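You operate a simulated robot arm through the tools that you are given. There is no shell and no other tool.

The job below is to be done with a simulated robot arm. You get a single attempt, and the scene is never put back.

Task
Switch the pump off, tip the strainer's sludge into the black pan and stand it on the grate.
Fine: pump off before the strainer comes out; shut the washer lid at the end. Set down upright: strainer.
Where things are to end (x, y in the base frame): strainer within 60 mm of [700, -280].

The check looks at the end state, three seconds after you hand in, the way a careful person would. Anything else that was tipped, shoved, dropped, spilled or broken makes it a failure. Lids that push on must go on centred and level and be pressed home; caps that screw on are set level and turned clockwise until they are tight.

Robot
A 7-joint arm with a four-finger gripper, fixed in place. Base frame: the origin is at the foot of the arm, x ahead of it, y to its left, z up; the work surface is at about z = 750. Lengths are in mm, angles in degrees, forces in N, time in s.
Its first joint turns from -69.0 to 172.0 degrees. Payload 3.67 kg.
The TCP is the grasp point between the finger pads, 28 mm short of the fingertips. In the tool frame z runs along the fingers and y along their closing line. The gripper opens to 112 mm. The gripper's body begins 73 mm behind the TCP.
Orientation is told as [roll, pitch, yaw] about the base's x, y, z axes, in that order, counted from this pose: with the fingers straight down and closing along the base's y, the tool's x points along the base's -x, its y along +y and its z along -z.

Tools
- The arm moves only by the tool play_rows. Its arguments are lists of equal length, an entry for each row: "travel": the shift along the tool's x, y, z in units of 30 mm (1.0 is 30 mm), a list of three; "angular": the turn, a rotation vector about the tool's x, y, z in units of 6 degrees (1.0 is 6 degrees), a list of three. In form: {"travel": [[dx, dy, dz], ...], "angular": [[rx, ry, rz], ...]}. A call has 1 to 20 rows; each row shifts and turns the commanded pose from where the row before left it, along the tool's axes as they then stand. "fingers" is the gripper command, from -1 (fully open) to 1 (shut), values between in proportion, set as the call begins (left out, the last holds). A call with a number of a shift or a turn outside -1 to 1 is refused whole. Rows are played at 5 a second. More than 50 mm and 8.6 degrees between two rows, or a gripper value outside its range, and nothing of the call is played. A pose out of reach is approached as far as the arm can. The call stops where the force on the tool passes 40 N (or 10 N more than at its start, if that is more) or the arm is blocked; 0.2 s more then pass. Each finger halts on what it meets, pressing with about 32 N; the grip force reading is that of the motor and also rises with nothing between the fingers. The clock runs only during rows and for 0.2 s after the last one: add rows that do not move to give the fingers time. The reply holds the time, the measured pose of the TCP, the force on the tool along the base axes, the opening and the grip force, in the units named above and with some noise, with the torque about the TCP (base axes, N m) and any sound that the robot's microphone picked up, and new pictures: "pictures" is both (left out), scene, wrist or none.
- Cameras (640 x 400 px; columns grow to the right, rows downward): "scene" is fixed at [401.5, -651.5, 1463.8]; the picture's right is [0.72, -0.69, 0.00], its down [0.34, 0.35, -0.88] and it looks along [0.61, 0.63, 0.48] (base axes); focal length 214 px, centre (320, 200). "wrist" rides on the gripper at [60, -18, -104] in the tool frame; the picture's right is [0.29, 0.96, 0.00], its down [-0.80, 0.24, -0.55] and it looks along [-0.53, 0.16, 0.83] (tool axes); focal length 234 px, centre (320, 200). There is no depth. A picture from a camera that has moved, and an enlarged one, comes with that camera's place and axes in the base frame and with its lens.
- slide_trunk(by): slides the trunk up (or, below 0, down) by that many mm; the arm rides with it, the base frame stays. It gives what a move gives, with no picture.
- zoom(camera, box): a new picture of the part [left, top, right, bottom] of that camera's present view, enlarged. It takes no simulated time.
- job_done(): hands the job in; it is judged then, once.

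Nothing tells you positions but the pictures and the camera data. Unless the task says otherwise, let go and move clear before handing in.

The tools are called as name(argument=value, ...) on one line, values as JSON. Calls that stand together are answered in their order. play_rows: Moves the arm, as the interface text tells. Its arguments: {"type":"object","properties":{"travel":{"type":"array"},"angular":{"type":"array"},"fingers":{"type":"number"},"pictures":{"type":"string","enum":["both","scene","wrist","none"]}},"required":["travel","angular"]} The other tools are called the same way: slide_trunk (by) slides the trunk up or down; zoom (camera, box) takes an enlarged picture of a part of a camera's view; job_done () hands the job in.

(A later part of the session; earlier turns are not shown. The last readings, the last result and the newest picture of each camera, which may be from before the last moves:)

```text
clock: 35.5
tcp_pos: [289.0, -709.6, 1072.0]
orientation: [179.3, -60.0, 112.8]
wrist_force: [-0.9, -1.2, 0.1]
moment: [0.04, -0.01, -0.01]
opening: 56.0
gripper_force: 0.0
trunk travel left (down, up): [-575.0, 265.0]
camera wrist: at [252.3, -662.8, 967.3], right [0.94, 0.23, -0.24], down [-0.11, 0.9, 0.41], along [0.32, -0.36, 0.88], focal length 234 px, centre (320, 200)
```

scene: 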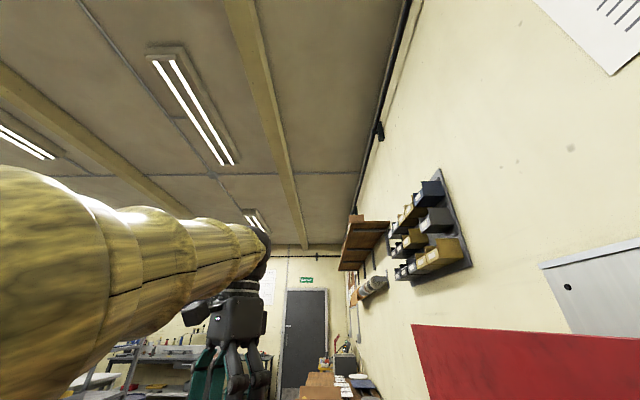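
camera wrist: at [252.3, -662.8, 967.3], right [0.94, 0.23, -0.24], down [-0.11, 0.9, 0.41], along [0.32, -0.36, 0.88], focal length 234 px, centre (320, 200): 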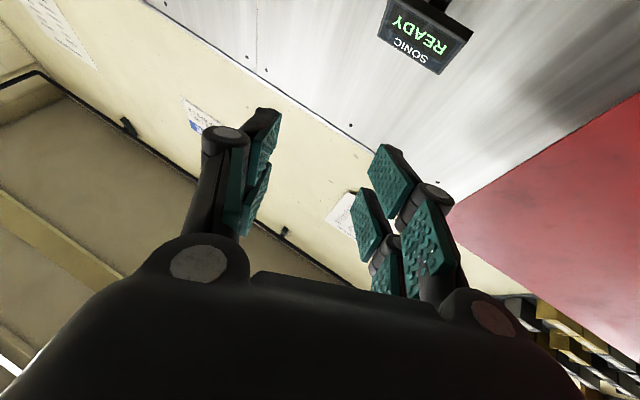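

The tipping pose at 120° over the pan centre works, but TCP drifted off the pan partway through the tilt. I'll test whether a higher trunk with the arm reaching lower removes that drift.

slide_trunk(by=150)

play_rows(travel=[[0.87, 0, -0.5], [0.87, 0, -0.5], [0.87, 0, -0.5], [0.87, 0, -0.5], [0.87, 0, -0.5], [0.87, 0, -0.5], [0.87, 0, -0.5], [0, 0, 0]], angular=[[0, 0, 0], [0, 0, 0], [0, 0, 0], [0, 0, 0], [0, 0, 0], [0, 0, 0], [0, 0, 0], [0, 0, 0]], pictures="wrist")

```text
clock: 37.2
tcp_pos: [290.7, -710.4, 1220.9]
orientation: [179.3, -60.0, 112.8]
wrist_force: [-0.4, -0.4, -0.1]
moment: [0.0, 0.03, 0.01]
opening: 56.2
gripper_force: 0.1
trunk travel left (down, up): [-725.0, 115.0]
```

```text
clock: 39.0
tcp_pos: [291.4, -709.1, 1009.9]
orientation: [179.3, -60.0, 112.8]
wrist_force: [0.6, 0.0, 0.6]
moment: [0.01, 0.01, -0.02]
opening: 55.9
gripper_force: 0.0
trunk travel left (down, up): [-725.0, 115.0]
camera wrist: at [254.2, -662.4, 905.9], right [0.94, 0.23, -0.24], down [-0.11, 0.9, 0.41], along [0.32, -0.36, 0.88], focal length 234 px, centre (320, 200)
```

wrist: 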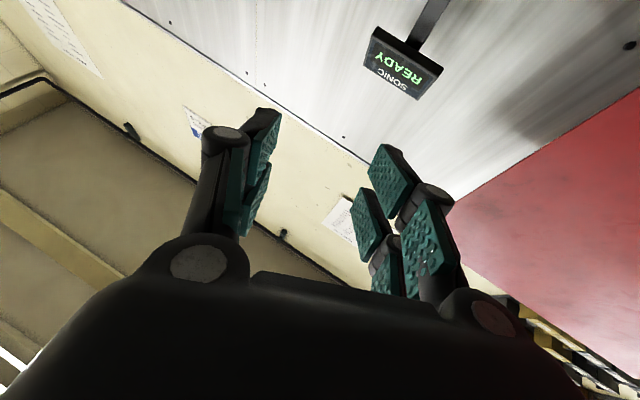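

play_rows(travel=[[0, 0, 0], [0, 0, 0], [0, 0, 0], [0, 0, 0], [0, 0, 0], [0, 0, 0], [0, 0, 0], [0, 0, 0], [0, 0, 0], [0, 0, 0], [0, 0, 0], [0, 0, 0], [0, 0, 0], [0, 0, 0], [0, 0, 0], [0, 0, 0], [0, 0, 0], [0, 0, 0], [0, 0, 0], [0, 0, 0]], angular=[[0, 1, 0], [0, 1, 0], [0, 1, 0], [0, 1, 0], [0, 1, 0], [0, 1, 0], [0, 1, 0], [0, 1, 0], [0, 1, 0], [0, 1, 0], [0, 1, 0], [0, 1, 0], [0, 1, 0], [0, 1, 0], [0, 1, 0], [0, 1, 0], [0, 1, 0], [0, 1, 0], [0, 1, 0], [0, 1, 0]], pictures="wrist")

```text
clock: 43.2
tcp_pos: [294.2, -715.4, 1007.0]
orientation: [0.4, 0.3, -67.7]
wrist_force: [-0.3, -0.7, 0.3]
moment: [0.01, -0.01, -0.01]
opening: 56.1
gripper_force: 0.1
out of reach, approached as far as the arm can: row 9
trunk travel left (down, up): [-725.0, 115.0]
camera wrist: at [254.7, -668.6, 1111.8], right [0.78, 0.63, 0.01], down [0.52, -0.65, 0.55], along [0.35, -0.43, -0.83], focal length 234 px, centre (320, 200)
```

wrist: 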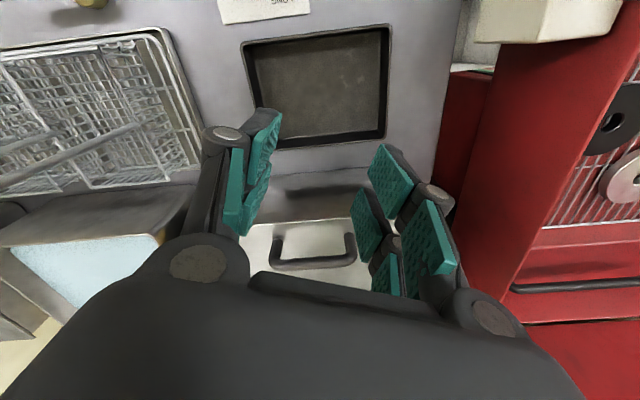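

That works with almost no drift, so I have a good tipping setup. Now I'll rotate and carry the empty gripper over the basin to view the strainer.

play_rows(travel=[[0, 0, -0.2], [0, 0, -0.2], [0, 0, -0.2], [0, 0, -0.2], [0, 0, -0.2], [0, 0, -0.2], [0, 0, -0.2], [0, 0, -0.2], [0, 0, 0], [0, 0, 0]], angular=[[0, 0, -0.96], [0, 0, -0.96], [0, 0, -0.96], [0, 0, -0.96], [0, 0, -0.96], [0, 0, -0.96], [0, 0, -0.96], [0, 0, -0.96], [0, 0, -0.96], [0, 0, -0.96]], fingers=-0.6, pictures="none")

play_rows(travel=[[-0.6, 1, 0], [-0.6, 1, 0], [-0.6, 1, 0], [-0.6, 1, 0], [-0.6, 1, 0], [-0.6, 1, 0], [-0.6, 1, 0], [-0.6, 1, 0], [-0.6, 1, 0], [-0.6, 1, 0], [-0.6, 1, 0], [-0.6, 1, 0], [-0.6, 1, 0], [-0.6, 1, 0], [-0.6, 1, 0], [-0.6, 1, 0], [-0.6, 1, 0], [-0.6, 1, 0], [-0.6, 1, 0], [-0.6, 1, 0]], angular=[[0, 0, 0], [0, 0, 0], [0, 0, 0], [0, 0, 0], [0, 0, 0], [0, 0, 0], [0, 0, 0], [0, 0, 0], [0, 0, 0], [0, 0, 0], [0, 0, 0], [0, 0, 0], [0, 0, 0], [0, 0, 0], [0, 0, 0], [0, 0, 0], [0, 0, 0], [0, 0, 0], [0, 0, 0], [0, 0, 0]], pictures="wrist")

```text
clock: 45.5
tcp_pos: [293.3, -714.7, 1057.0]
orientation: [0.2, -0.3, -10.2]
wrist_force: [0.3, -0.5, 0.4]
moment: [0.01, -0.04, -0.02]
opening: 89.5
gripper_force: 0.1
trunk travel left (down, up): [-725.0, 115.0]
```

```text
clock: 49.6
tcp_pos: [754.2, -185.9, 1058.6]
orientation: [0.1, -0.3, -10.3]
wrist_force: [0.0, 0.2, -0.2]
moment: [-0.02, 0.03, 0.0]
opening: 89.4
gripper_force: 0.1
trunk travel left (down, up): [-725.0, 115.0]
camera wrist: at [693.0, -194.5, 1162.9], right [-0.11, 0.99, 0.0], down [0.82, 0.09, 0.56], along [0.55, 0.06, -0.83], focal length 234 px, centre (320, 200)
```

wrist: 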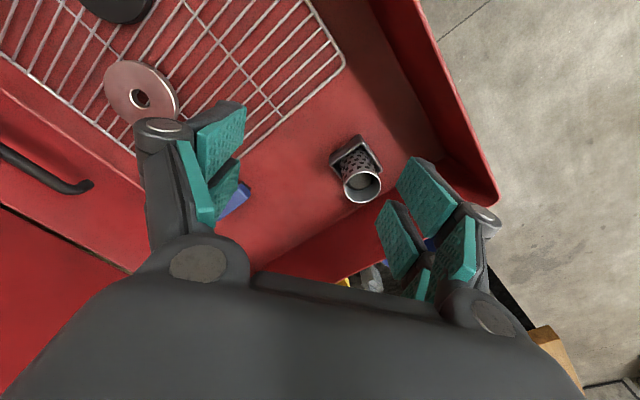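

zoom(camera="wrist", box=[300, 110, 420, 220])

zoom(camera="wrist", box=[200, 0, 520, 300])

```text
3.64 times, centred on (360, 165) of wrist
camera zoom: at [693.0, -194.5, 1162.9], right [-0.11, 0.99, 0.0], down [0.82, 0.09, 0.56], along [0.55, 0.06, -0.83], focal length 852 px, centre (174, 327)
```

zoom: 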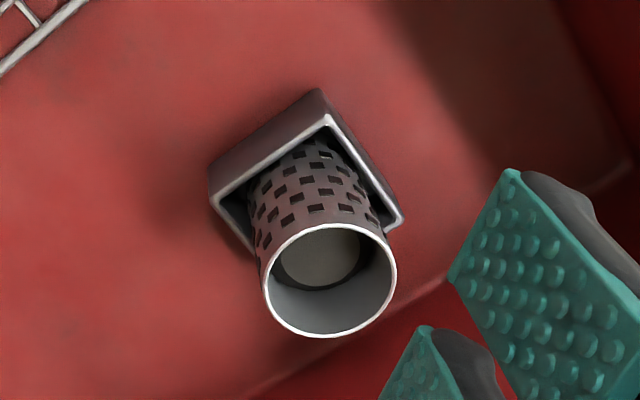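

```text
1.33 times, centred on (360, 150) of wrist
camera zoom: at [693.0, -194.5, 1162.9], right [-0.11, 0.99, 0.0], down [0.82, 0.09, 0.56], along [0.55, 0.06, -0.83], focal length 312 px, centre (267, 267)
```

zoom: 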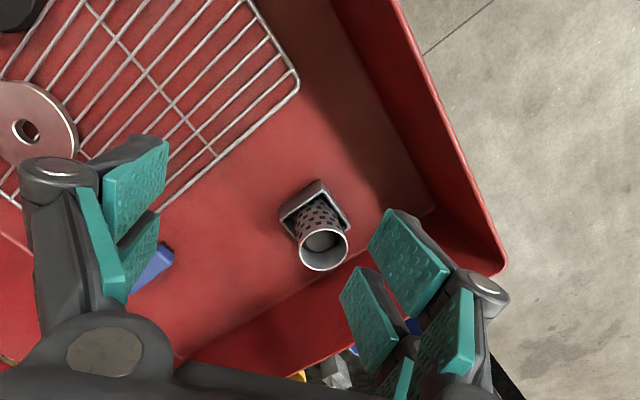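

The strainer is a 57 mm cylinder standing in a square socket, its rim centred at about (867, -110, 855). I'll move directly above it and check alignment before lowering.

play_rows(travel=[[-0.81, 0.787, 0], [-0.81, 0.787, 0], [-0.81, 0.787, 0], [-0.81, 0.787, 0], [0, 0, 1], [0, 0, 1], [0, 0, 1], [0, 0, 0]], angular=[[0, 0, 0], [0, 0, 0], [0, 0, 0], [0, 0, 0], [0, 0, 0], [0, 0, 0], [0, 0, 0], [0, 0, 0]], pictures="wrist")

```text
clock: 51.5
tcp_pos: [867.0, -110.5, 970.9]
orientation: [0.2, -0.3, -10.1]
wrist_force: [0.9, -0.5, -0.1]
moment: [0.01, 0.01, -0.03]
opening: 89.4
gripper_force: 0.1
trunk travel left (down, up): [-725.0, 115.0]
camera wrist: at [804.7, -119.6, 1074.7], right [-0.11, 0.99, 0.0], down [0.82, 0.09, 0.56], along [0.56, 0.07, -0.83], focal length 234 px, centre (320, 200)
```

wrist: 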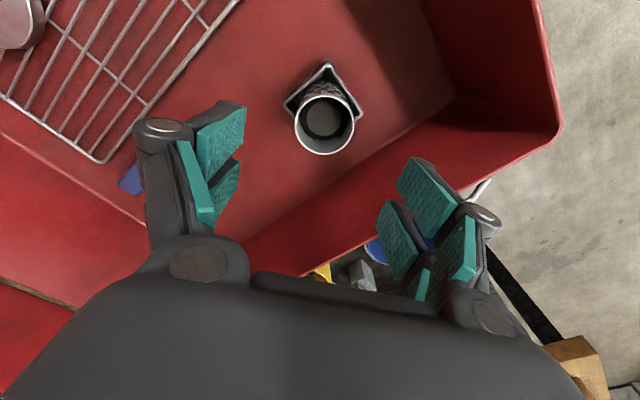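

zoom(camera="wrist", box=[260, 50, 400, 170])

```text
3.33 times, centred on (330, 110) of wrist
camera zoom: at [804.7, -119.6, 1074.7], right [-0.11, 0.99, 0.0], down [0.82, 0.09, 0.56], along [0.56, 0.07, -0.83], focal length 781 px, centre (287, 500)
```

zoom: 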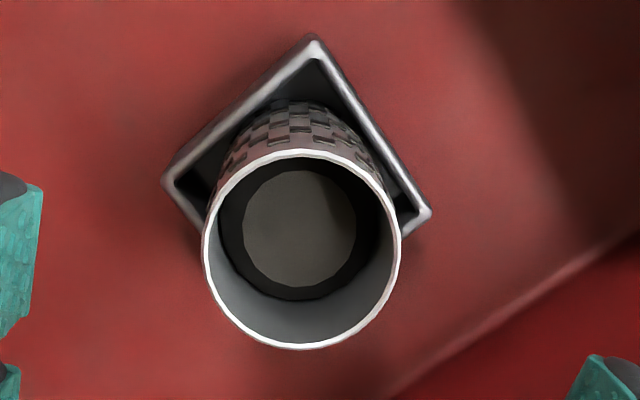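

play_rows(travel=[[-0.03, 0.13, 0], [0, 0, 0.9], [0, 0, 0.9], [0, 0, 0.9], [0, 0, 0.9], [0, 0, 0.9], [0, 0, 0.25], [0, 0, 0]], angular=[[0, 0, 0], [0, 0, 0], [0, 0, 0], [0, 0, 0], [0, 0, 0], [0, 0, 0], [0, 0, 0], [0, 0, 0]], pictures="wrist")

```text
clock: 53.2
tcp_pos: [869.6, -108.0, 828.4]
orientation: [0.2, -0.3, -10.1]
wrist_force: [0.0, -0.8, -0.2]
moment: [0.01, -0.01, 0.02]
opening: 89.8
gripper_force: 0.1
trunk travel left (down, up): [-725.0, 115.0]
camera wrist: at [807.5, -115.9, 932.3], right [-0.11, 0.99, 0.0], down [0.82, 0.09, 0.56], along [0.55, 0.07, -0.83], focal length 234 px, centre (320, 200)
```

wrist: 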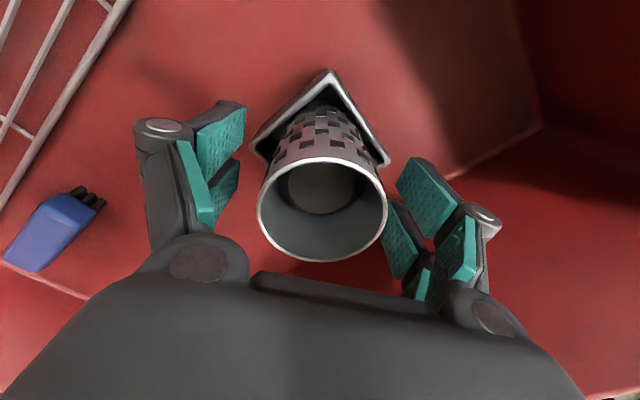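

The fingers are around the strainer and clear of its socket. I'll close on it and confirm the grip.

play_rows(travel=[[0, 0, 0], [0, 0, 0], [0, 0, 0], [0, 0, 0]], angular=[[0, 0, 0], [0, 0, 0], [0, 0, 0], [0, 0, 0]], fingers=1.0, pictures="wrist")

```text
clock: 54.2
tcp_pos: [869.7, -106.0, 828.7]
orientation: [0.2, -0.4, -10.2]
wrist_force: [1.0, -0.6, 1.1]
moment: [0.07, 0.03, 0.04]
opening: 54.6
gripper_force: 32.2
trunk travel left (down, up): [-725.0, 115.0]
camera wrist: at [807.3, -115.9, 932.6], right [-0.11, 0.99, 0.0], down [0.82, 0.09, 0.56], along [0.55, 0.07, -0.83], focal length 234 px, centre (320, 200)
```

wrist: 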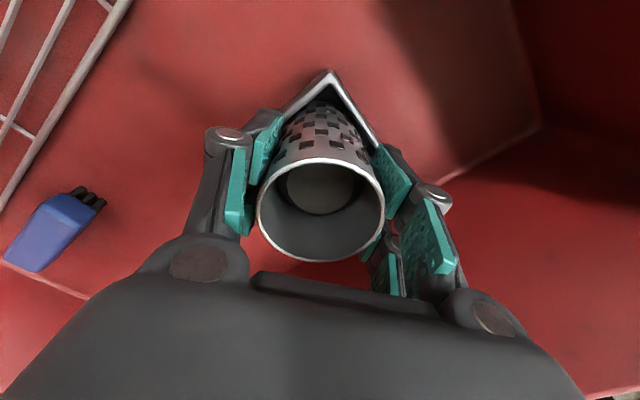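

play_rows(travel=[[0, 0, -0.3], [0, 0, -0.5], [0, 0, -0.7], [0, 0, -0.8], [0, 0, -0.8], [0, 0, -0.8], [0, 0, -0.8], [0, 0, -0.8], [0, 0, -0.8], [0, 0, -0.5], [0, 0, 0]], angular=[[0, 0, 0], [0, 0, 0], [0, 0, 0], [0, 0, 0], [0, 0, 0], [0, 0, 0], [0, 0, 0], [0, 0, 0], [0, 0, 0], [0, 0, 0], [0, 0, 0]], pictures="wrist")

```text
clock: 56.6
tcp_pos: [867.5, -107.9, 1032.4]
orientation: [0.2, -0.2, -10.1]
wrist_force: [0.0, -0.1, -0.2]
moment: [0.02, 0.02, -0.02]
opening: 52.4
gripper_force: 31.9
trunk travel left (down, up): [-725.0, 115.0]
camera wrist: at [805.8, -116.2, 1136.1], right [-0.12, 0.99, 0.0], down [0.82, 0.09, 0.56], along [0.55, 0.07, -0.83], focal length 234 px, centre (320, 200)
```

wrist: 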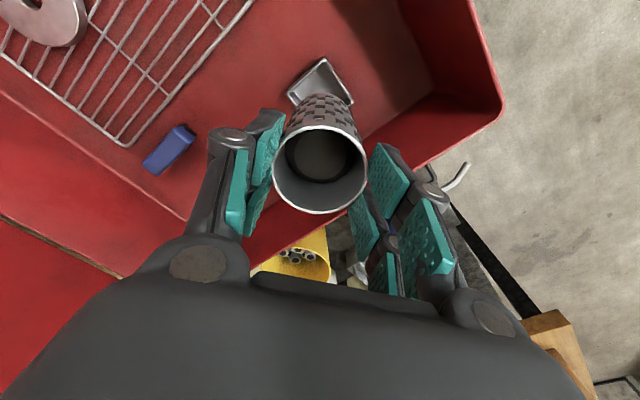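

The strainer is up, but it now sits much lower in the fingers than when I gripped it. I'll inspect the grip before going anywhere.

zoom(camera="wrist", box=[220, 40, 460, 290])

zoom(camera="wrist", box=[260, 50, 380, 230])

```text
1.60 times, centred on (340, 165) of wrist
camera zoom: at [805.8, -116.2, 1136.1], right [-0.12, 0.99, 0.0], down [0.82, 0.09, 0.56], along [0.55, 0.07, -0.83], focal length 375 px, centre (288, 256)
```

zoom: 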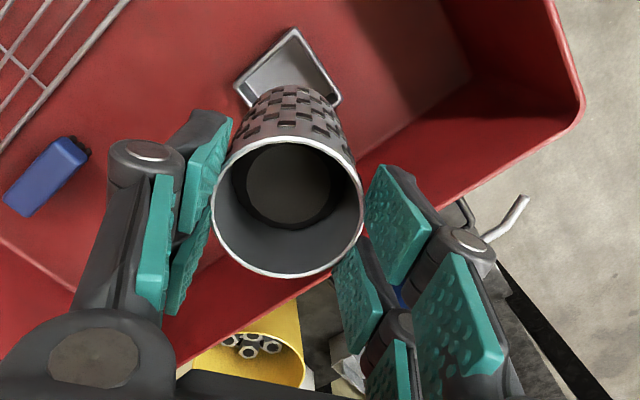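

```text
2.22 times, centred on (320, 140) of wrist
camera zoom: at [805.8, -116.2, 1136.1], right [-0.12, 0.99, 0.0], down [0.82, 0.09, 0.56], along [0.55, 0.07, -0.83], focal length 520 px, centre (320, 333)
```

zoom: 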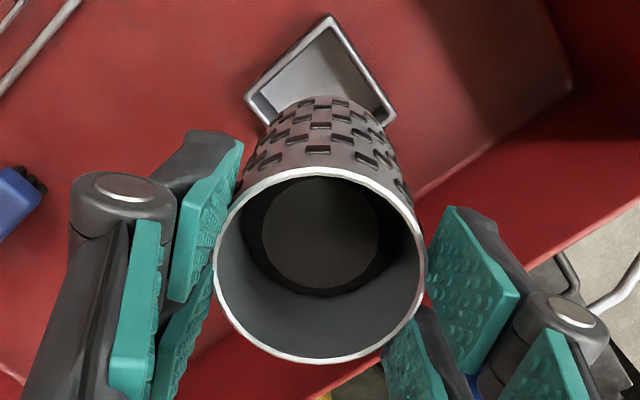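

The strainer has slid down so that only the fingertips hold its rim, which isn't safe to carry. It's still over its socket, so I'll lower it gently back in and regrip deeper.

play_rows(travel=[[-0.03, 0.04, 0.5], [0, 0, 0.5], [0, 0, 0.5], [0, 0, 0.5], [0, 0, 0.5], [0, 0, 0.5], [0, 0, 0.5], [0, 0, 0.4], [0, 0, 0.4], [0, 0, 0.3], [0, 0, 0]], angular=[[0, 0, 0], [0, 0, 0], [0, 0, 0], [0, 0, 0], [0, 0, 0], [0, 0, 0], [0, 0, 0], [0, 0, 0], [0, 0, 0], [0, 0, 0], [0, 0, 0]], pictures="wrist")

```text
clock: 59.0
tcp_pos: [870.1, -106.1, 894.0]
orientation: [0.2, -0.3, -10.2]
wrist_force: [0.0, -0.6, -1.8]
moment: [0.02, 0.0, 0.01]
opening: 52.3
gripper_force: 31.9
trunk travel left (down, up): [-725.0, 115.0]
camera wrist: at [807.6, -115.1, 998.4], right [-0.11, 0.99, 0.0], down [0.82, 0.09, 0.56], along [0.55, 0.07, -0.83], focal length 234 px, centre (320, 200)
```

wrist: 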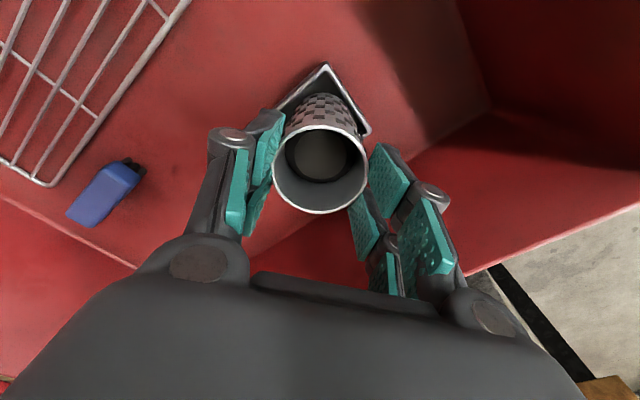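

play_rows(travel=[[0, 0, 0.15], [0, 0, 0.15], [0, 0, 0.1], [0, 0, 0]], angular=[[0, 0, 0], [0, 0, 0], [0, 0, 0], [0, 0, 0]], pictures="wrist")

```text
clock: 60.0
tcp_pos: [869.2, -106.9, 882.2]
orientation: [0.2, -0.3, -10.2]
wrist_force: [0.6, 0.3, -0.7]
moment: [0.0, 0.02, 0.01]
opening: 52.2
gripper_force: 32.6
trunk travel left (down, up): [-725.0, 115.0]
camera wrist: at [807.8, -115.0, 985.9], right [-0.11, 0.99, 0.0], down [0.82, 0.09, 0.56], along [0.55, 0.07, -0.83], focal length 234 px, centre (320, 200)
```

wrist: 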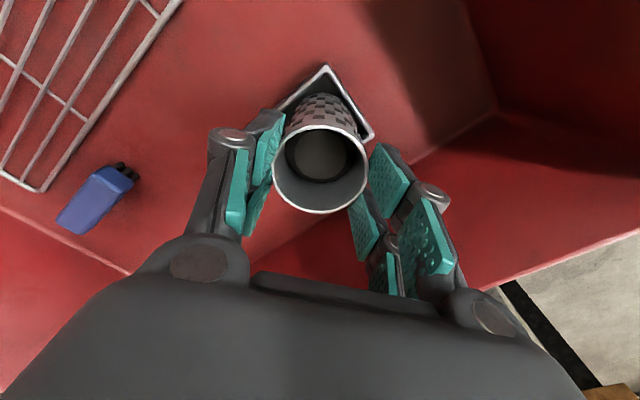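

play_rows(travel=[[0, 0, 0.1], [0, 0, 0.1], [0, 0, 0.1], [0, 0, 0]], angular=[[0, 0, 0], [0, 0, 0], [0, 0, 0], [0, 0, 0]], pictures="wrist")

```text
clock: 61.0
tcp_pos: [869.6, -105.6, 874.3]
orientation: [0.2, -0.3, -10.1]
wrist_force: [-0.4, -0.1, -0.8]
moment: [-0.07, 0.08, 0.01]
opening: 51.9
gripper_force: 31.5
trunk travel left (down, up): [-725.0, 115.0]
camera wrist: at [807.7, -114.7, 977.1], right [-0.11, 0.99, 0.0], down [0.82, 0.09, 0.56], along [0.55, 0.07, -0.83], focal length 234 px, centre (320, 200)
```

wrist: 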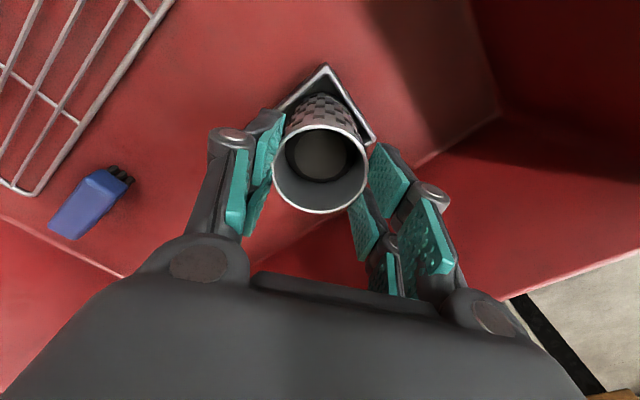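

play_rows(travel=[[0, 0, 0.1], [0, 0, 0.1], [0, 0, 0]], angular=[[0, 0, 0], [0, 0, 0], [0, 0, 0]], pictures="wrist")

```text
clock: 61.9
tcp_pos: [869.9, -105.8, 870.0]
orientation: [0.3, -0.4, -10.2]
wrist_force: [2.2, 0.3, 13.7]
moment: [-0.4, -0.13, 0.04]
opening: 52.2
gripper_force: 32.3
trunk travel left (down, up): [-725.0, 115.0]
camera wrist: at [807.6, -114.2, 973.3], right [-0.11, 0.99, 0.0], down [0.82, 0.09, 0.56], along [0.56, 0.07, -0.83], focal length 234 px, centre (320, 200)
```

wrist: 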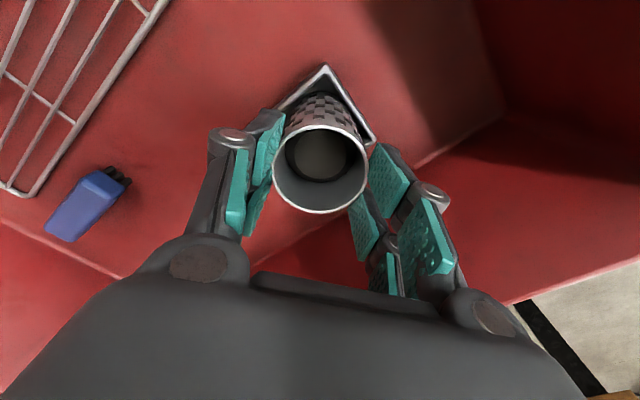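

It touched down in the socket. I'll open, go deeper around it and grip again.

play_rows(travel=[[0, 0, -0.05], [0, 0, 0], [0, 0, 0], [0, 0, 0.3], [0, 0, 0.5], [0, 0, 0.5], [0, 0, 0.5], [0, 0, 0]], angular=[[0, 0, 0], [0, 0, 0], [0, 0, 0], [0, 0, 0], [0, 0, 0], [0, 0, 0], [0, 0, 0], [0, 0, 0]], fingers=-0.5, pictures="wrist")

```text
clock: 63.6
tcp_pos: [869.7, -105.4, 814.8]
orientation: [0.2, -0.3, -10.2]
wrist_force: [-0.1, 0.4, -0.8]
moment: [0.02, -0.05, 0.0]
opening: 84.1
gripper_force: 0.0
trunk travel left (down, up): [-725.0, 115.0]
camera wrist: at [808.2, -114.6, 918.6], right [-0.11, 0.99, 0.0], down [0.82, 0.09, 0.56], along [0.56, 0.07, -0.83], focal length 234 px, centre (320, 200)
```

wrist: 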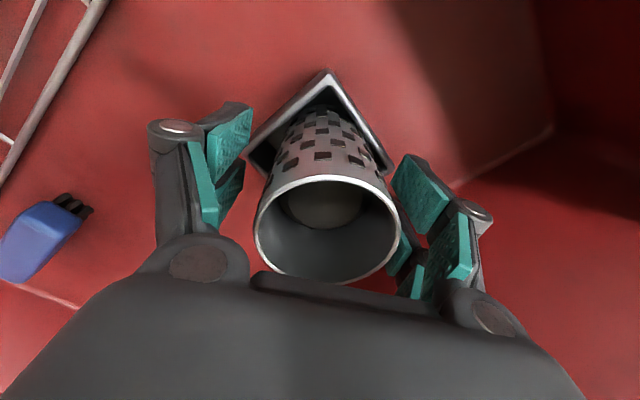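

play_rows(travel=[[0, 0.08, 0], [0, 0, 0], [0, 0, 0], [0, 0, 0], [0, 0, 0]], angular=[[0, 0, 0], [0, 0, 0], [0, 0, 0], [0, 0, 0], [0, 0, 0]], fingers=1.0, pictures="wrist")

```text
clock: 64.8
tcp_pos: [871.2, -103.1, 816.6]
orientation: [0.2, -0.4, -10.3]
wrist_force: [-0.7, 0.3, 0.0]
moment: [0.02, 0.05, 0.02]
opening: 52.4
gripper_force: 31.9
trunk travel left (down, up): [-725.0, 115.0]
camera wrist: at [808.7, -111.9, 918.5], right [-0.11, 0.99, 0.0], down [0.82, 0.09, 0.56], along [0.55, 0.07, -0.83], focal length 234 px, centre (320, 200)
```

wrist: 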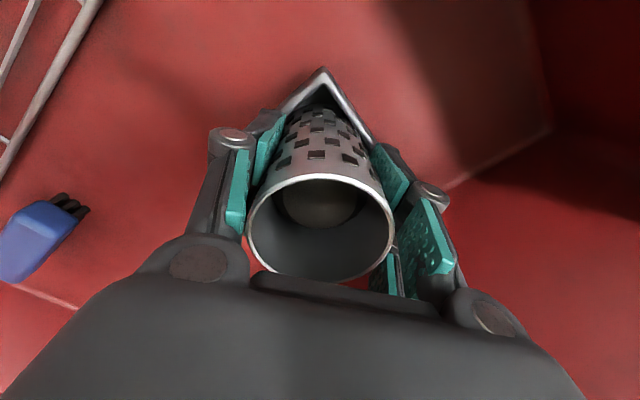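

play_rows(travel=[[0, 0, -0.1], [0, 0, -0.2], [0, 0, -0.2], [0, 0, -0.2], [0, 0, 0]], angular=[[0, 0, 0], [0, 0, 0], [0, 0, 0], [0, 0, 0], [0, 0, 0]], pictures="wrist")

```text
clock: 66.0
tcp_pos: [870.1, -103.5, 835.5]
orientation: [0.2, -0.2, -10.2]
wrist_force: [-0.4, 0.8, -1.4]
moment: [-0.01, -0.04, -0.01]
opening: 52.2
gripper_force: 32.0
trunk travel left (down, up): [-725.0, 115.0]
camera wrist: at [808.6, -111.8, 939.6], right [-0.11, 0.99, 0.0], down [0.82, 0.09, 0.56], along [0.55, 0.07, -0.83], focal length 234 px, centre (320, 200)
```

wrist: 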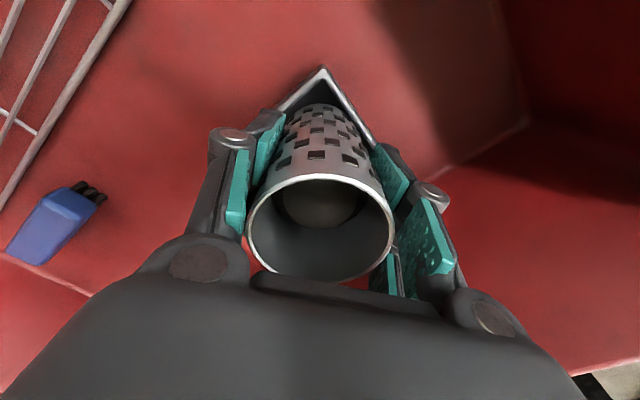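

There's no slip this time and the rim stays put in the view. I'll lift it well clear of the basin and check again.

play_rows(travel=[[0, 0, -0.4], [0, 0, -0.5], [0, 0, -0.6], [0, 0, -0.7], [0, 0, -0.7], [0, 0, -0.7], [0, 0, -0.7], [0, 0, -0.7], [0, 0, -0.7], [0, 0, -0.7], [0, 0, -0.6], [0, 0, -0.4], [0, 0, 0]], angular=[[0, 0, 0], [0, 0, 0], [0, 0, 0], [0, 0, 0], [0, 0, 0], [0, 0, 0], [0, 0, 0], [0, 0, 0], [0, 0, 0], [0, 0, 0], [0, 0, 0], [0, 0, 0], [0, 0, 0]], pictures="wrist")

```text
clock: 68.8
tcp_pos: [868.3, -103.0, 1057.9]
orientation: [0.2, -0.2, -10.2]
wrist_force: [0.4, 0.2, -0.9]
moment: [0.02, 0.02, 0.0]
opening: 52.1
gripper_force: 32.2
trunk travel left (down, up): [-725.0, 115.0]
camera wrist: at [807.2, -112.2, 1161.1], right [-0.11, 0.99, 0.0], down [0.82, 0.09, 0.56], along [0.55, 0.07, -0.83], focal length 234 px, centre (320, 200)
```

wrist: 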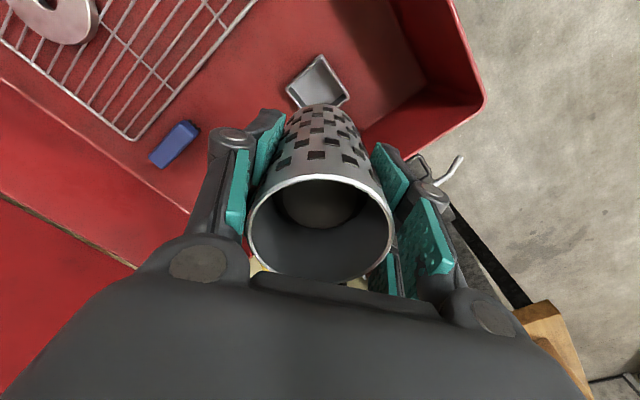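

The grip is secure. I'll carry it upright to the pan along the same route.

play_rows(travel=[[0.2, -0.3, 0], [0.4, -0.6, 0], [0.6, -0.9, 0], [0.6, -0.96, 0], [0.6, -0.96, 0], [0.6, -0.96, 0], [0.6, -0.96, 0], [0.6, -0.96, 0], [0.6, -0.96, 0], [0.6, -0.96, 0], [0.6, -0.96, 0], [0.6, -0.96, 0], [0.6, -0.96, 0], [0.6, -0.96, 0], [0.6, -0.96, 0], [0.6, -0.96, 0], [0.6, -0.96, 0], [0.6, -0.96, 0], [0.5, -0.8, 0], [0.3, -0.5, 0]], angular=[[0, 0, 0], [0, 0, 0], [0, 0, 0], [0, 0, 0], [0, 0, 0], [0, 0, 0], [0, 0, 0], [0, 0, 0], [0, 0, 0], [0, 0, 0], [0, 0, 0], [0, 0, 0], [0, 0, 0], [0, 0, 0], [0, 0, 0], [0, 0, 0], [0, 0, 0], [0, 0, 0], [0, 0, 0], [0, 0, 0]], pictures="wrist")

```text
clock: 73.0
tcp_pos: [451.5, -562.4, 1054.0]
orientation: [0.2, -0.3, -10.2]
wrist_force: [-0.3, 0.6, -0.9]
moment: [-0.02, -0.03, -0.01]
opening: 52.2
gripper_force: 32.1
trunk travel left (down, up): [-725.0, 115.0]
camera wrist: at [388.7, -571.5, 1158.1], right [-0.12, 0.99, 0.0], down [0.82, 0.09, 0.56], along [0.55, 0.07, -0.83], focal length 234 px, centre (320, 200)
```

wrist: 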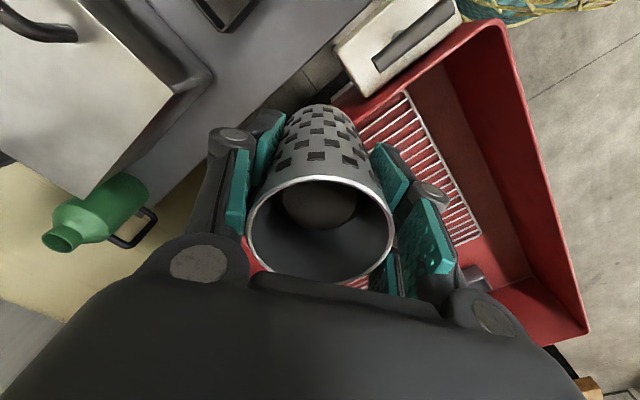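

play_rows(travel=[[0.3, -0.5, 0], [0.5, -0.8, 0], [0.55, -0.86, 0], [0.55, -0.86, 0], [0.55, -0.86, 0], [0.55, -0.86, 0], [0.5, -0.8, 0], [0.35, -0.55, 0], [0.17, -0.27, 0], [0, 0, 0], [0, 0, 0], [0, 0, 0], [0, 0, 0], [0, 0, 0], [0, 0, 0], [0, 0, 0], [0, 0, 0], [0, 0, 0], [0, 0, 0], [0, 0, 0]], angular=[[0, 0, 0], [0, 0, 0], [0, 0, 0], [0, 0, 0], [0, 0, 0], [0, 0, 0], [0, 0, 0], [0, 0, 0], [0, 0, 0], [0, 0, 0.96], [0, 0, 0.96], [0, 0, 0.96], [0, 0, 0.96], [0, 0, 0.96], [0, 0, 0.96], [0, 0, 0.96], [0, 0, 0.96], [0, 0, 0.96], [0, 0, 0.96], [0, 0, 0]], pictures="wrist")

```text
clock: 77.2
tcp_pos: [298.7, -730.2, 1054.0]
orientation: [0.5, -0.1, -67.8]
wrist_force: [0.3, 1.3, -0.8]
moment: [0.0, 0.02, 0.04]
opening: 52.0
gripper_force: 32.6
trunk travel left (down, up): [-725.0, 115.0]
camera wrist: at [260.0, -682.8, 1157.3], right [0.78, 0.63, 0.01], down [0.52, -0.65, 0.56], along [0.35, -0.43, -0.83], focal length 234 px, centre (320, 200)
```

wrist: 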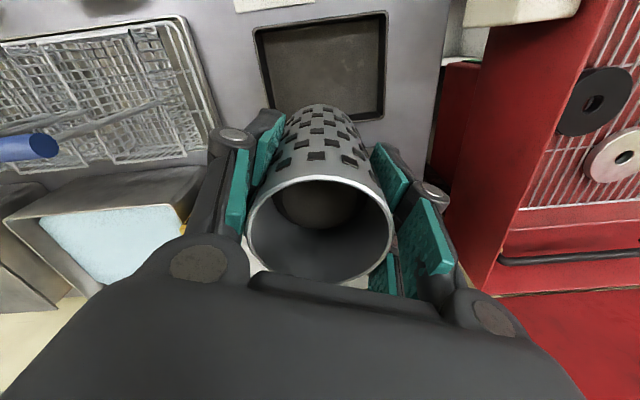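

The strainer is over the pan area. I'll shift slightly outward so the pouring lip lands over the pan centre, come down to z≈960 and tilt partway.

play_rows(travel=[[-0.3, 0, 0.6], [0, 0, 0.8], [0, 0, 0.8], [0, 0, 0.8], [0, 0, 0.1], [0, 0, 0], [0, 0, 0], [0, 0, 0], [0, 0, 0], [0, 0, 0], [0, 0, 0], [0, 0, 0], [0, 0, 0], [0, 0, 0]], angular=[[0, 0, 0], [0, 0, 0], [0, 0, 0], [0, 0, 0], [0, 0, 0], [0, -0.7, 0], [0, -0.7, 0], [0, -0.7, 0], [0, -0.7, 0], [0, -0.7, 0], [0, -0.7, 0], [0, -0.7, 0], [0, -0.7, 0], [0, 0, 0]], pictures="wrist")

```text
clock: 80.2
tcp_pos: [303.4, -736.6, 961.3]
orientation: [0.4, -33.6, -68.0]
wrist_force: [-0.5, -0.1, -0.2]
moment: [0.03, 0.03, -0.02]
opening: 51.9
gripper_force: 32.1
trunk travel left (down, up): [-725.0, 115.0]
camera wrist: at [246.2, -645.7, 1014.4], right [0.8, 0.58, -0.15], down [0.35, -0.24, 0.9], along [0.49, -0.77, -0.4], focal length 234 px, centre (320, 200)
```

wrist: 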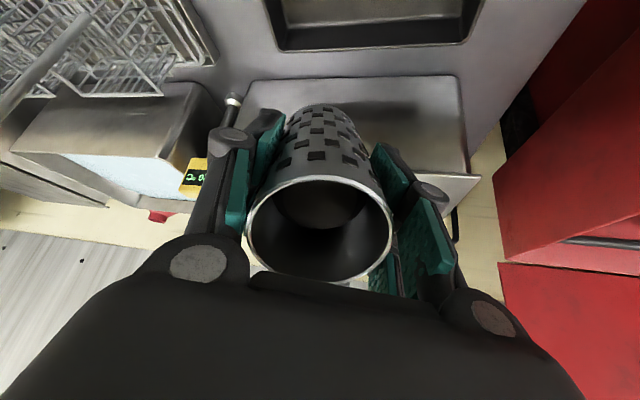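

play_rows(travel=[[0, 0, 0], [0, 0, 0], [0, 0, 0], [0, 0, 0], [0, 0, 0], [0, 0, 0], [0, 0, 0], [0, 0, 0], [0, 0, 0]], angular=[[0, -0.7, 0], [0, -0.7, 0], [0, -0.7, 0], [0, -0.7, 0], [0, -0.7, 0], [0, -0.7, 0], [0, -0.7, 0], [0, -0.7, 0], [0, 0, 0]], pictures="wrist")

```text
clock: 82.2
tcp_pos: [303.0, -737.2, 960.5]
orientation: [0.8, -67.2, -68.6]
wrist_force: [0.3, 0.7, -1.5]
moment: [0.02, -0.03, 0.03]
opening: 52.1
gripper_force: 31.9
trunk travel left (down, up): [-725.0, 115.0]
camera wrist: at [241.9, -635.0, 945.5], right [0.85, 0.47, -0.26], down [0.14, 0.28, 0.95], along [0.52, -0.84, 0.17], focal length 234 px, centre (320, 200)
```

wrist: 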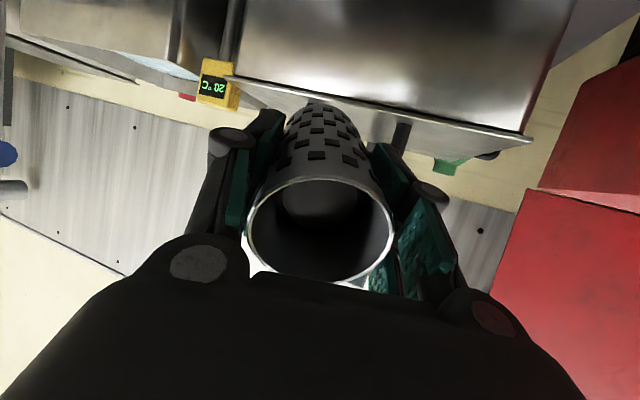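

play_rows(travel=[[0, 0, 0], [0, 0, 0], [0, 0, 0], [0, 0, 0], [0, 0, 0], [0, 0, 0], [0, 0, 0]], angular=[[0, -0.6, 0], [0, -0.6, 0], [0, -0.6, 0], [0, -0.6, 0], [0, -0.6, 0], [0, -0.6, 0], [0, 0, 0]], pictures="wrist")

```text
clock: 83.8
tcp_pos: [303.6, -735.9, 960.1]
orientation: [16.3, -88.8, -84.1]
wrist_force: [0.7, -0.4, -1.0]
moment: [0.06, 0.04, -0.02]
opening: 52.0
gripper_force: 32.2
trunk travel left (down, up): [-725.0, 115.0]
camera wrist: at [247.6, -648.1, 902.9], right [0.89, 0.37, -0.28], down [0.01, 0.59, 0.81], along [0.46, -0.72, 0.51], focal length 234 px, centre (320, 200)
```

wrist: 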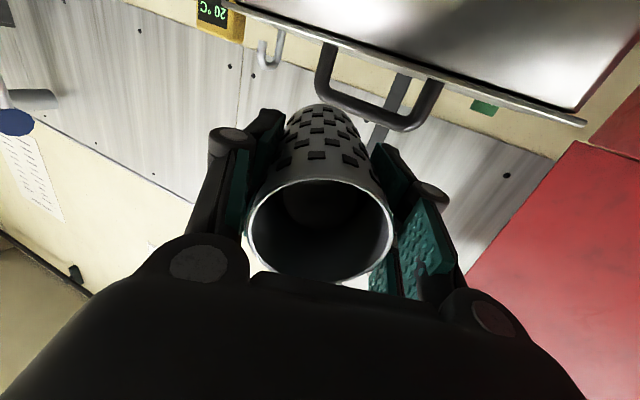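

play_rows(travel=[[0, 0, 0], [0, 0, 0], [0, 0, 0], [0, 0, 0], [0, 0, 0], [0, 0, 0]], angular=[[0, -0.6, 0], [0, -0.6, 0], [0, -0.6, 0], [0, -0.6, 0], [0, -0.6, 0], [0, 0, 0]], pictures="wrist")

zoom(camera="wrist", box=[220, 90, 420, 300])

```text
clock: 85.2
tcp_pos: [302.3, -739.4, 960.1]
orientation: [178.7, -73.2, 113.4]
wrist_force: [-0.5, 0.1, -1.7]
moment: [-0.01, 0.03, 0.0]
opening: 52.2
gripper_force: 31.9
trunk travel left (down, up): [-725.0, 115.0]
camera wrist: at [256.3, -670.1, 872.7], right [0.92, 0.29, -0.27], down [-0.07, 0.79, 0.6], along [0.39, -0.54, 0.75], focal length 234 px, centre (320, 200)
```

wrist: 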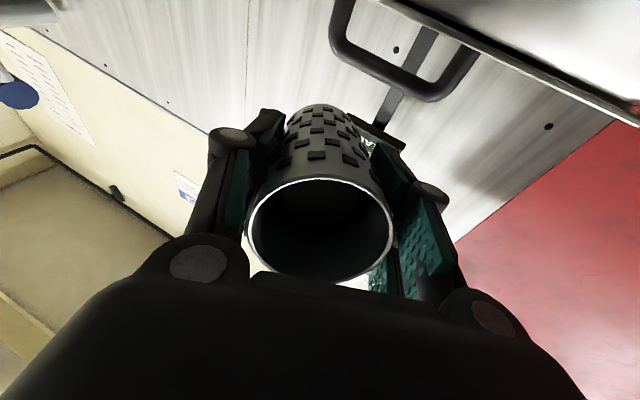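

```text
1.90 times, centred on (320, 195) of wrist
camera zoom: at [256.3, -670.1, 872.7], right [0.92, 0.29, -0.27], down [-0.07, 0.79, 0.6], along [0.39, -0.54, 0.75], focal length 446 px, centre (320, 210)
```

zoom: 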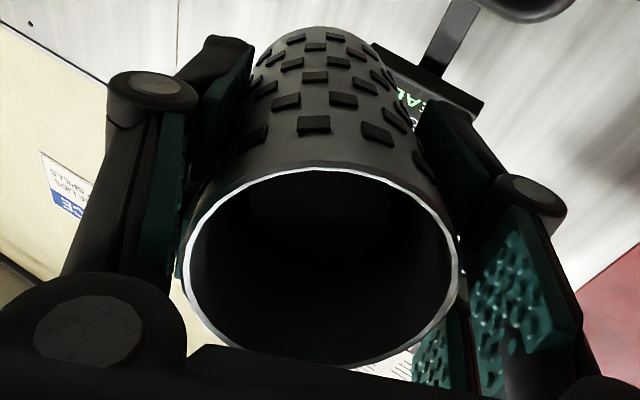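

At about 107° the inside is too dark to judge. I'll raise slightly for wrist clearance and tip further to be sure it empties.

play_rows(travel=[[-0.64, 0, 0.2], [-0.64, 0, 0.2], [0, 0, 0], [0, 0, 0], [0, 0, 0], [0, 0, 0], [0, 0, 0]], angular=[[0, 0, 0], [0, 0, 0], [0, -0.7, 0], [0, -0.7, 0], [0, -0.7, 0], [0, -0.7, 0], [0, 0, 0]], pictures="wrist")

zoom(camera="wrist", box=[220, 90, 420, 300])

```text
clock: 86.8
tcp_pos: [302.4, -737.0, 1001.9]
orientation: [179.5, -56.4, 112.7]
wrist_force: [0.1, 0.1, -1.4]
moment: [0.03, -0.02, 0.01]
opening: 52.2
gripper_force: 32.0
trunk travel left (down, up): [-725.0, 115.0]
camera wrist: at [267.8, -695.8, 893.6], right [0.95, 0.22, -0.23], down [-0.12, 0.93, 0.36], along [0.29, -0.31, 0.9], focal length 234 px, centre (320, 200)
```

wrist: 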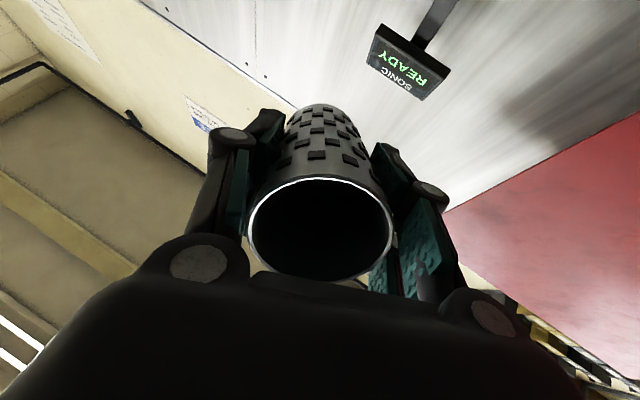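

```text
1.90 times, centred on (320, 195) of wrist
camera zoom: at [267.8, -695.8, 893.6], right [0.95, 0.22, -0.23], down [-0.12, 0.93, 0.36], along [0.29, -0.31, 0.9], focal length 446 px, centre (320, 210)
```

zoom: 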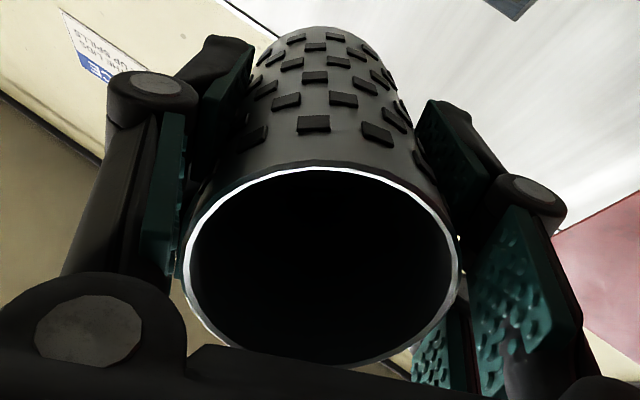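

play_rows(travel=[[-0.3, 0, 0.3], [-0.3, 0, 0.3], [0, 0, 0], [0, 0, 0], [0, 0, 0], [0, 0, 0], [0, 0, 0], [0, 0, 0], [0, 0, 0], [0, 0, 0]], angular=[[0, 0, 0], [0, 0, 0], [0, -0.6, 0], [0, -0.6, 0], [0, -0.6, 0], [0, 0, 0], [0, 0, 0], [0, 0, 0], [0, 0, 0], [0, 0, 0]], pictures="wrist")

```text
clock: 89.0
tcp_pos: [305.2, -742.9, 1026.1]
orientation: [179.4, -45.6, 112.5]
wrist_force: [-0.5, 0.3, -1.0]
moment: [-0.03, 0.02, 0.0]
opening: 52.1
gripper_force: 31.9
trunk travel left (down, up): [-725.0, 115.0]
camera wrist: at [277.1, -720.5, 910.1], right [0.96, 0.18, -0.2], down [-0.14, 0.97, 0.18], along [0.23, -0.15, 0.96], focal length 234 px, centre (320, 200)
```

wrist: 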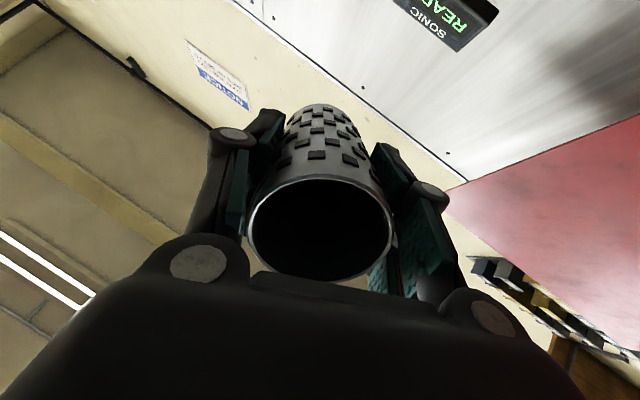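

It's been tipped to about 134° and held. I'll bring it back upright and look inside both the strainer and the pan.

play_rows(travel=[[0, 0, 0], [0, 0, 0], [0, 0, 0], [0, 0, 0], [0, 0, 0], [0, 0, 0], [0, 0, 0], [0, 0, 0], [0, 0, 0], [0, 0, 0], [0, 0, 0], [0, 0, 0], [0, 0, 0], [0, 0, 0], [0, 0, 0], [0, 0, 0], [0, 0, 0], [0, 0, 0], [0, 0, 0], [0, 0, 0]], angular=[[0, 0.8, 0], [0, 0.8, 0], [0, 0.8, 0], [0, 0.8, 0], [0, 0.8, 0], [0, 0.8, 0], [0, 0.8, 0], [0, 0.8, 0], [0, 0.8, 0], [0, 0.8, 0], [0, 0.8, 0], [0, 0.8, 0], [0, 0.8, 0], [0, 0.8, 0], [0, 0.8, 0], [0, 0.8, 0], [0, 0.8, 0], [0, 0.8, 0], [0, 0.8, 0], [0, 0.8, 0]], pictures="none")

play_rows(travel=[[0, 0, 0], [0, 0, 0], [0, 0, 0], [0, 0, 0], [0, 0, 0], [0, 0, 0], [0, 0, 0], [0, 0, 0], [0, 0, 0]], angular=[[0, 0.8, 0], [0, 0.8, 0], [0, 0.8, 0], [0, 0.8, 0], [0, 0.8, 0], [0, 0.8, 0], [0, 0.8, 0], [0, 0.8, 0], [0, 0, 0]], pictures="wrist")

zoom(camera="wrist", box=[200, 0, 440, 290])

```text
clock: 93.2
tcp_pos: [305.7, -742.3, 1025.5]
orientation: [0.5, -38.3, -68.1]
wrist_force: [0.0, 0.2, -0.6]
moment: [0.03, -0.01, 0.03]
opening: 52.2
gripper_force: 31.5
trunk travel left (down, up): [-725.0, 115.0]
```

```text
clock: 95.2
tcp_pos: [304.3, -746.7, 1023.5]
orientation: [0.5, 0.3, -67.7]
wrist_force: [-0.4, 0.7, -1.7]
moment: [0.02, 0.0, 0.0]
opening: 52.0
gripper_force: 31.2
trunk travel left (down, up): [-725.0, 115.0]
camera wrist: at [265.7, -699.1, 1127.9], right [0.78, 0.63, 0.01], down [0.52, -0.65, 0.55], along [0.35, -0.43, -0.83], focal length 234 px, centre (320, 200)
```

wrist: 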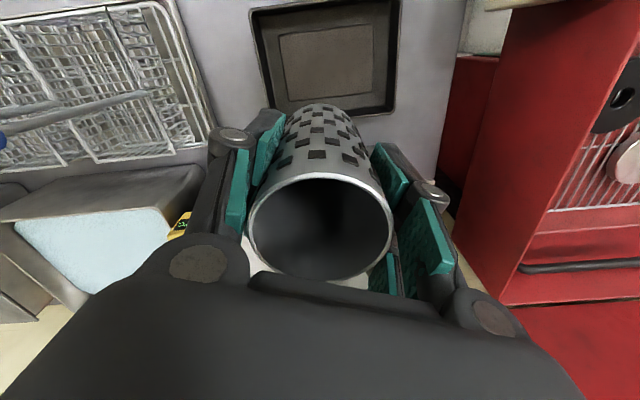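

```text
1.38 times, centred on (320, 145) of wrist
camera zoom: at [265.7, -699.1, 1127.9], right [0.78, 0.63, 0.01], down [0.52, -0.65, 0.55], along [0.35, -0.43, -0.83], focal length 323 px, centre (320, 276)
```

zoom: 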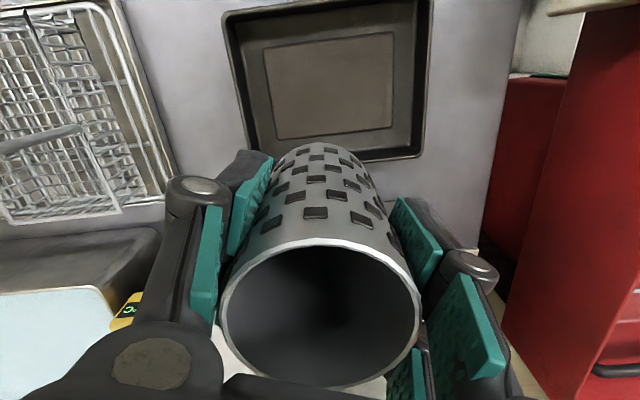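

The sludge is lying in the pan and the strainer looks empty. I'll raise it, turn back and carry it to the grate at (700, -280).

play_rows(travel=[[0, 0, -0.4], [0, 0, -0.4], [0, 0, -0.4], [0, 0, 0], [0, 0, 0], [0, 0, 0], [0, 0, 0], [0, 0, 0], [0, 0, 0], [0, 0, 0], [0, 0, 0]], angular=[[0, 0, 0], [0, 0, -0.96], [0, 0, -0.96], [0, 0, -0.96], [0, 0, -0.96], [0, 0, -0.96], [0, 0, -0.96], [0, 0, -0.96], [0, 0, -0.96], [0, 0, -0.96], [0, 0, -0.96]], pictures="none")

play_rows(travel=[[-0.2, 0.35, 0], [-0.4, 0.7, 0], [-0.57, 0.98, 0], [-0.57, 0.98, 0], [-0.57, 0.98, 0], [-0.57, 0.98, 0], [-0.57, 0.98, 0], [-0.57, 0.98, 0], [-0.57, 0.98, 0], [-0.57, 0.98, 0], [-0.57, 0.98, 0], [-0.57, 0.98, 0], [-0.57, 0.98, 0], [-0.57, 0.98, 0], [-0.57, 0.98, 0], [-0.57, 0.98, 0], [-0.57, 0.98, 0], [-0.57, 0.98, 0], [-0.4, 0.6, 0], [0, 0, 0]], angular=[[0, 0, 0], [0, 0, 0], [0, 0, 0], [0, 0, 0], [0, 0, 0], [0, 0, 0], [0, 0, 0], [0, 0, 0], [0, 0, 0], [0, 0, 0], [0, 0, 0], [0, 0, 0], [0, 0, 0], [0, 0, 0], [0, 0, 0], [0, 0, 0], [0, 0, 0], [0, 0, 0], [0, 0, 0], [0, 0, 0]], pictures="wrist")

```text
clock: 97.7
tcp_pos: [304.5, -743.6, 1061.4]
orientation: [0.3, -0.5, -10.3]
wrist_force: [-2.2, -0.1, -3.9]
moment: [0.0, -0.09, -0.02]
opening: 52.0
gripper_force: 32.2
trunk travel left (down, up): [-725.0, 115.0]
```

```text
clock: 101.8
tcp_pos: [696.2, -285.7, 1064.2]
orientation: [0.2, -0.3, -10.1]
wrist_force: [0.0, 0.8, -1.8]
moment: [0.04, 0.03, 0.02]
opening: 52.1
gripper_force: 32.1
trunk travel left (down, up): [-725.0, 115.0]
camera wrist: at [634.1, -293.9, 1168.3], right [-0.11, 0.99, 0.0], down [0.82, 0.09, 0.56], along [0.55, 0.07, -0.83], focal length 234 px, centre (320, 200)
```

wrist: 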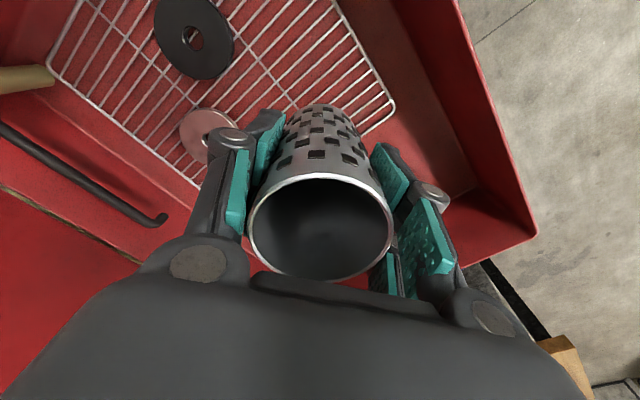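

zoom(camera="wrist", box=[230, 90, 410, 290])

zoom(camera="wrist", box=[0, 0, 420, 220])

```text
2.00 times, centred on (320, 190) of wrist
camera zoom: at [634.1, -293.9, 1168.3], right [-0.11, 0.99, 0.0], down [0.82, 0.09, 0.56], along [0.55, 0.07, -0.83], focal length 468 px, centre (320, 220)
```

zoom: 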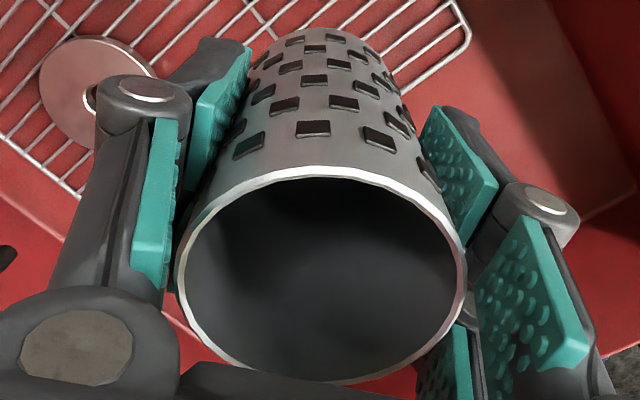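

```text
1.52 times, centred on (210, 110) of wrist
camera zoom: at [634.1, -293.9, 1168.3], right [-0.11, 0.99, 0.0], down [0.82, 0.09, 0.56], along [0.55, 0.07, -0.83], focal length 357 px, centre (488, 337)
```

zoom: 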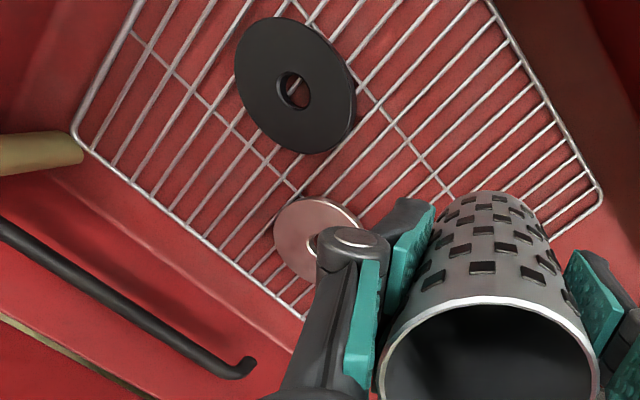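

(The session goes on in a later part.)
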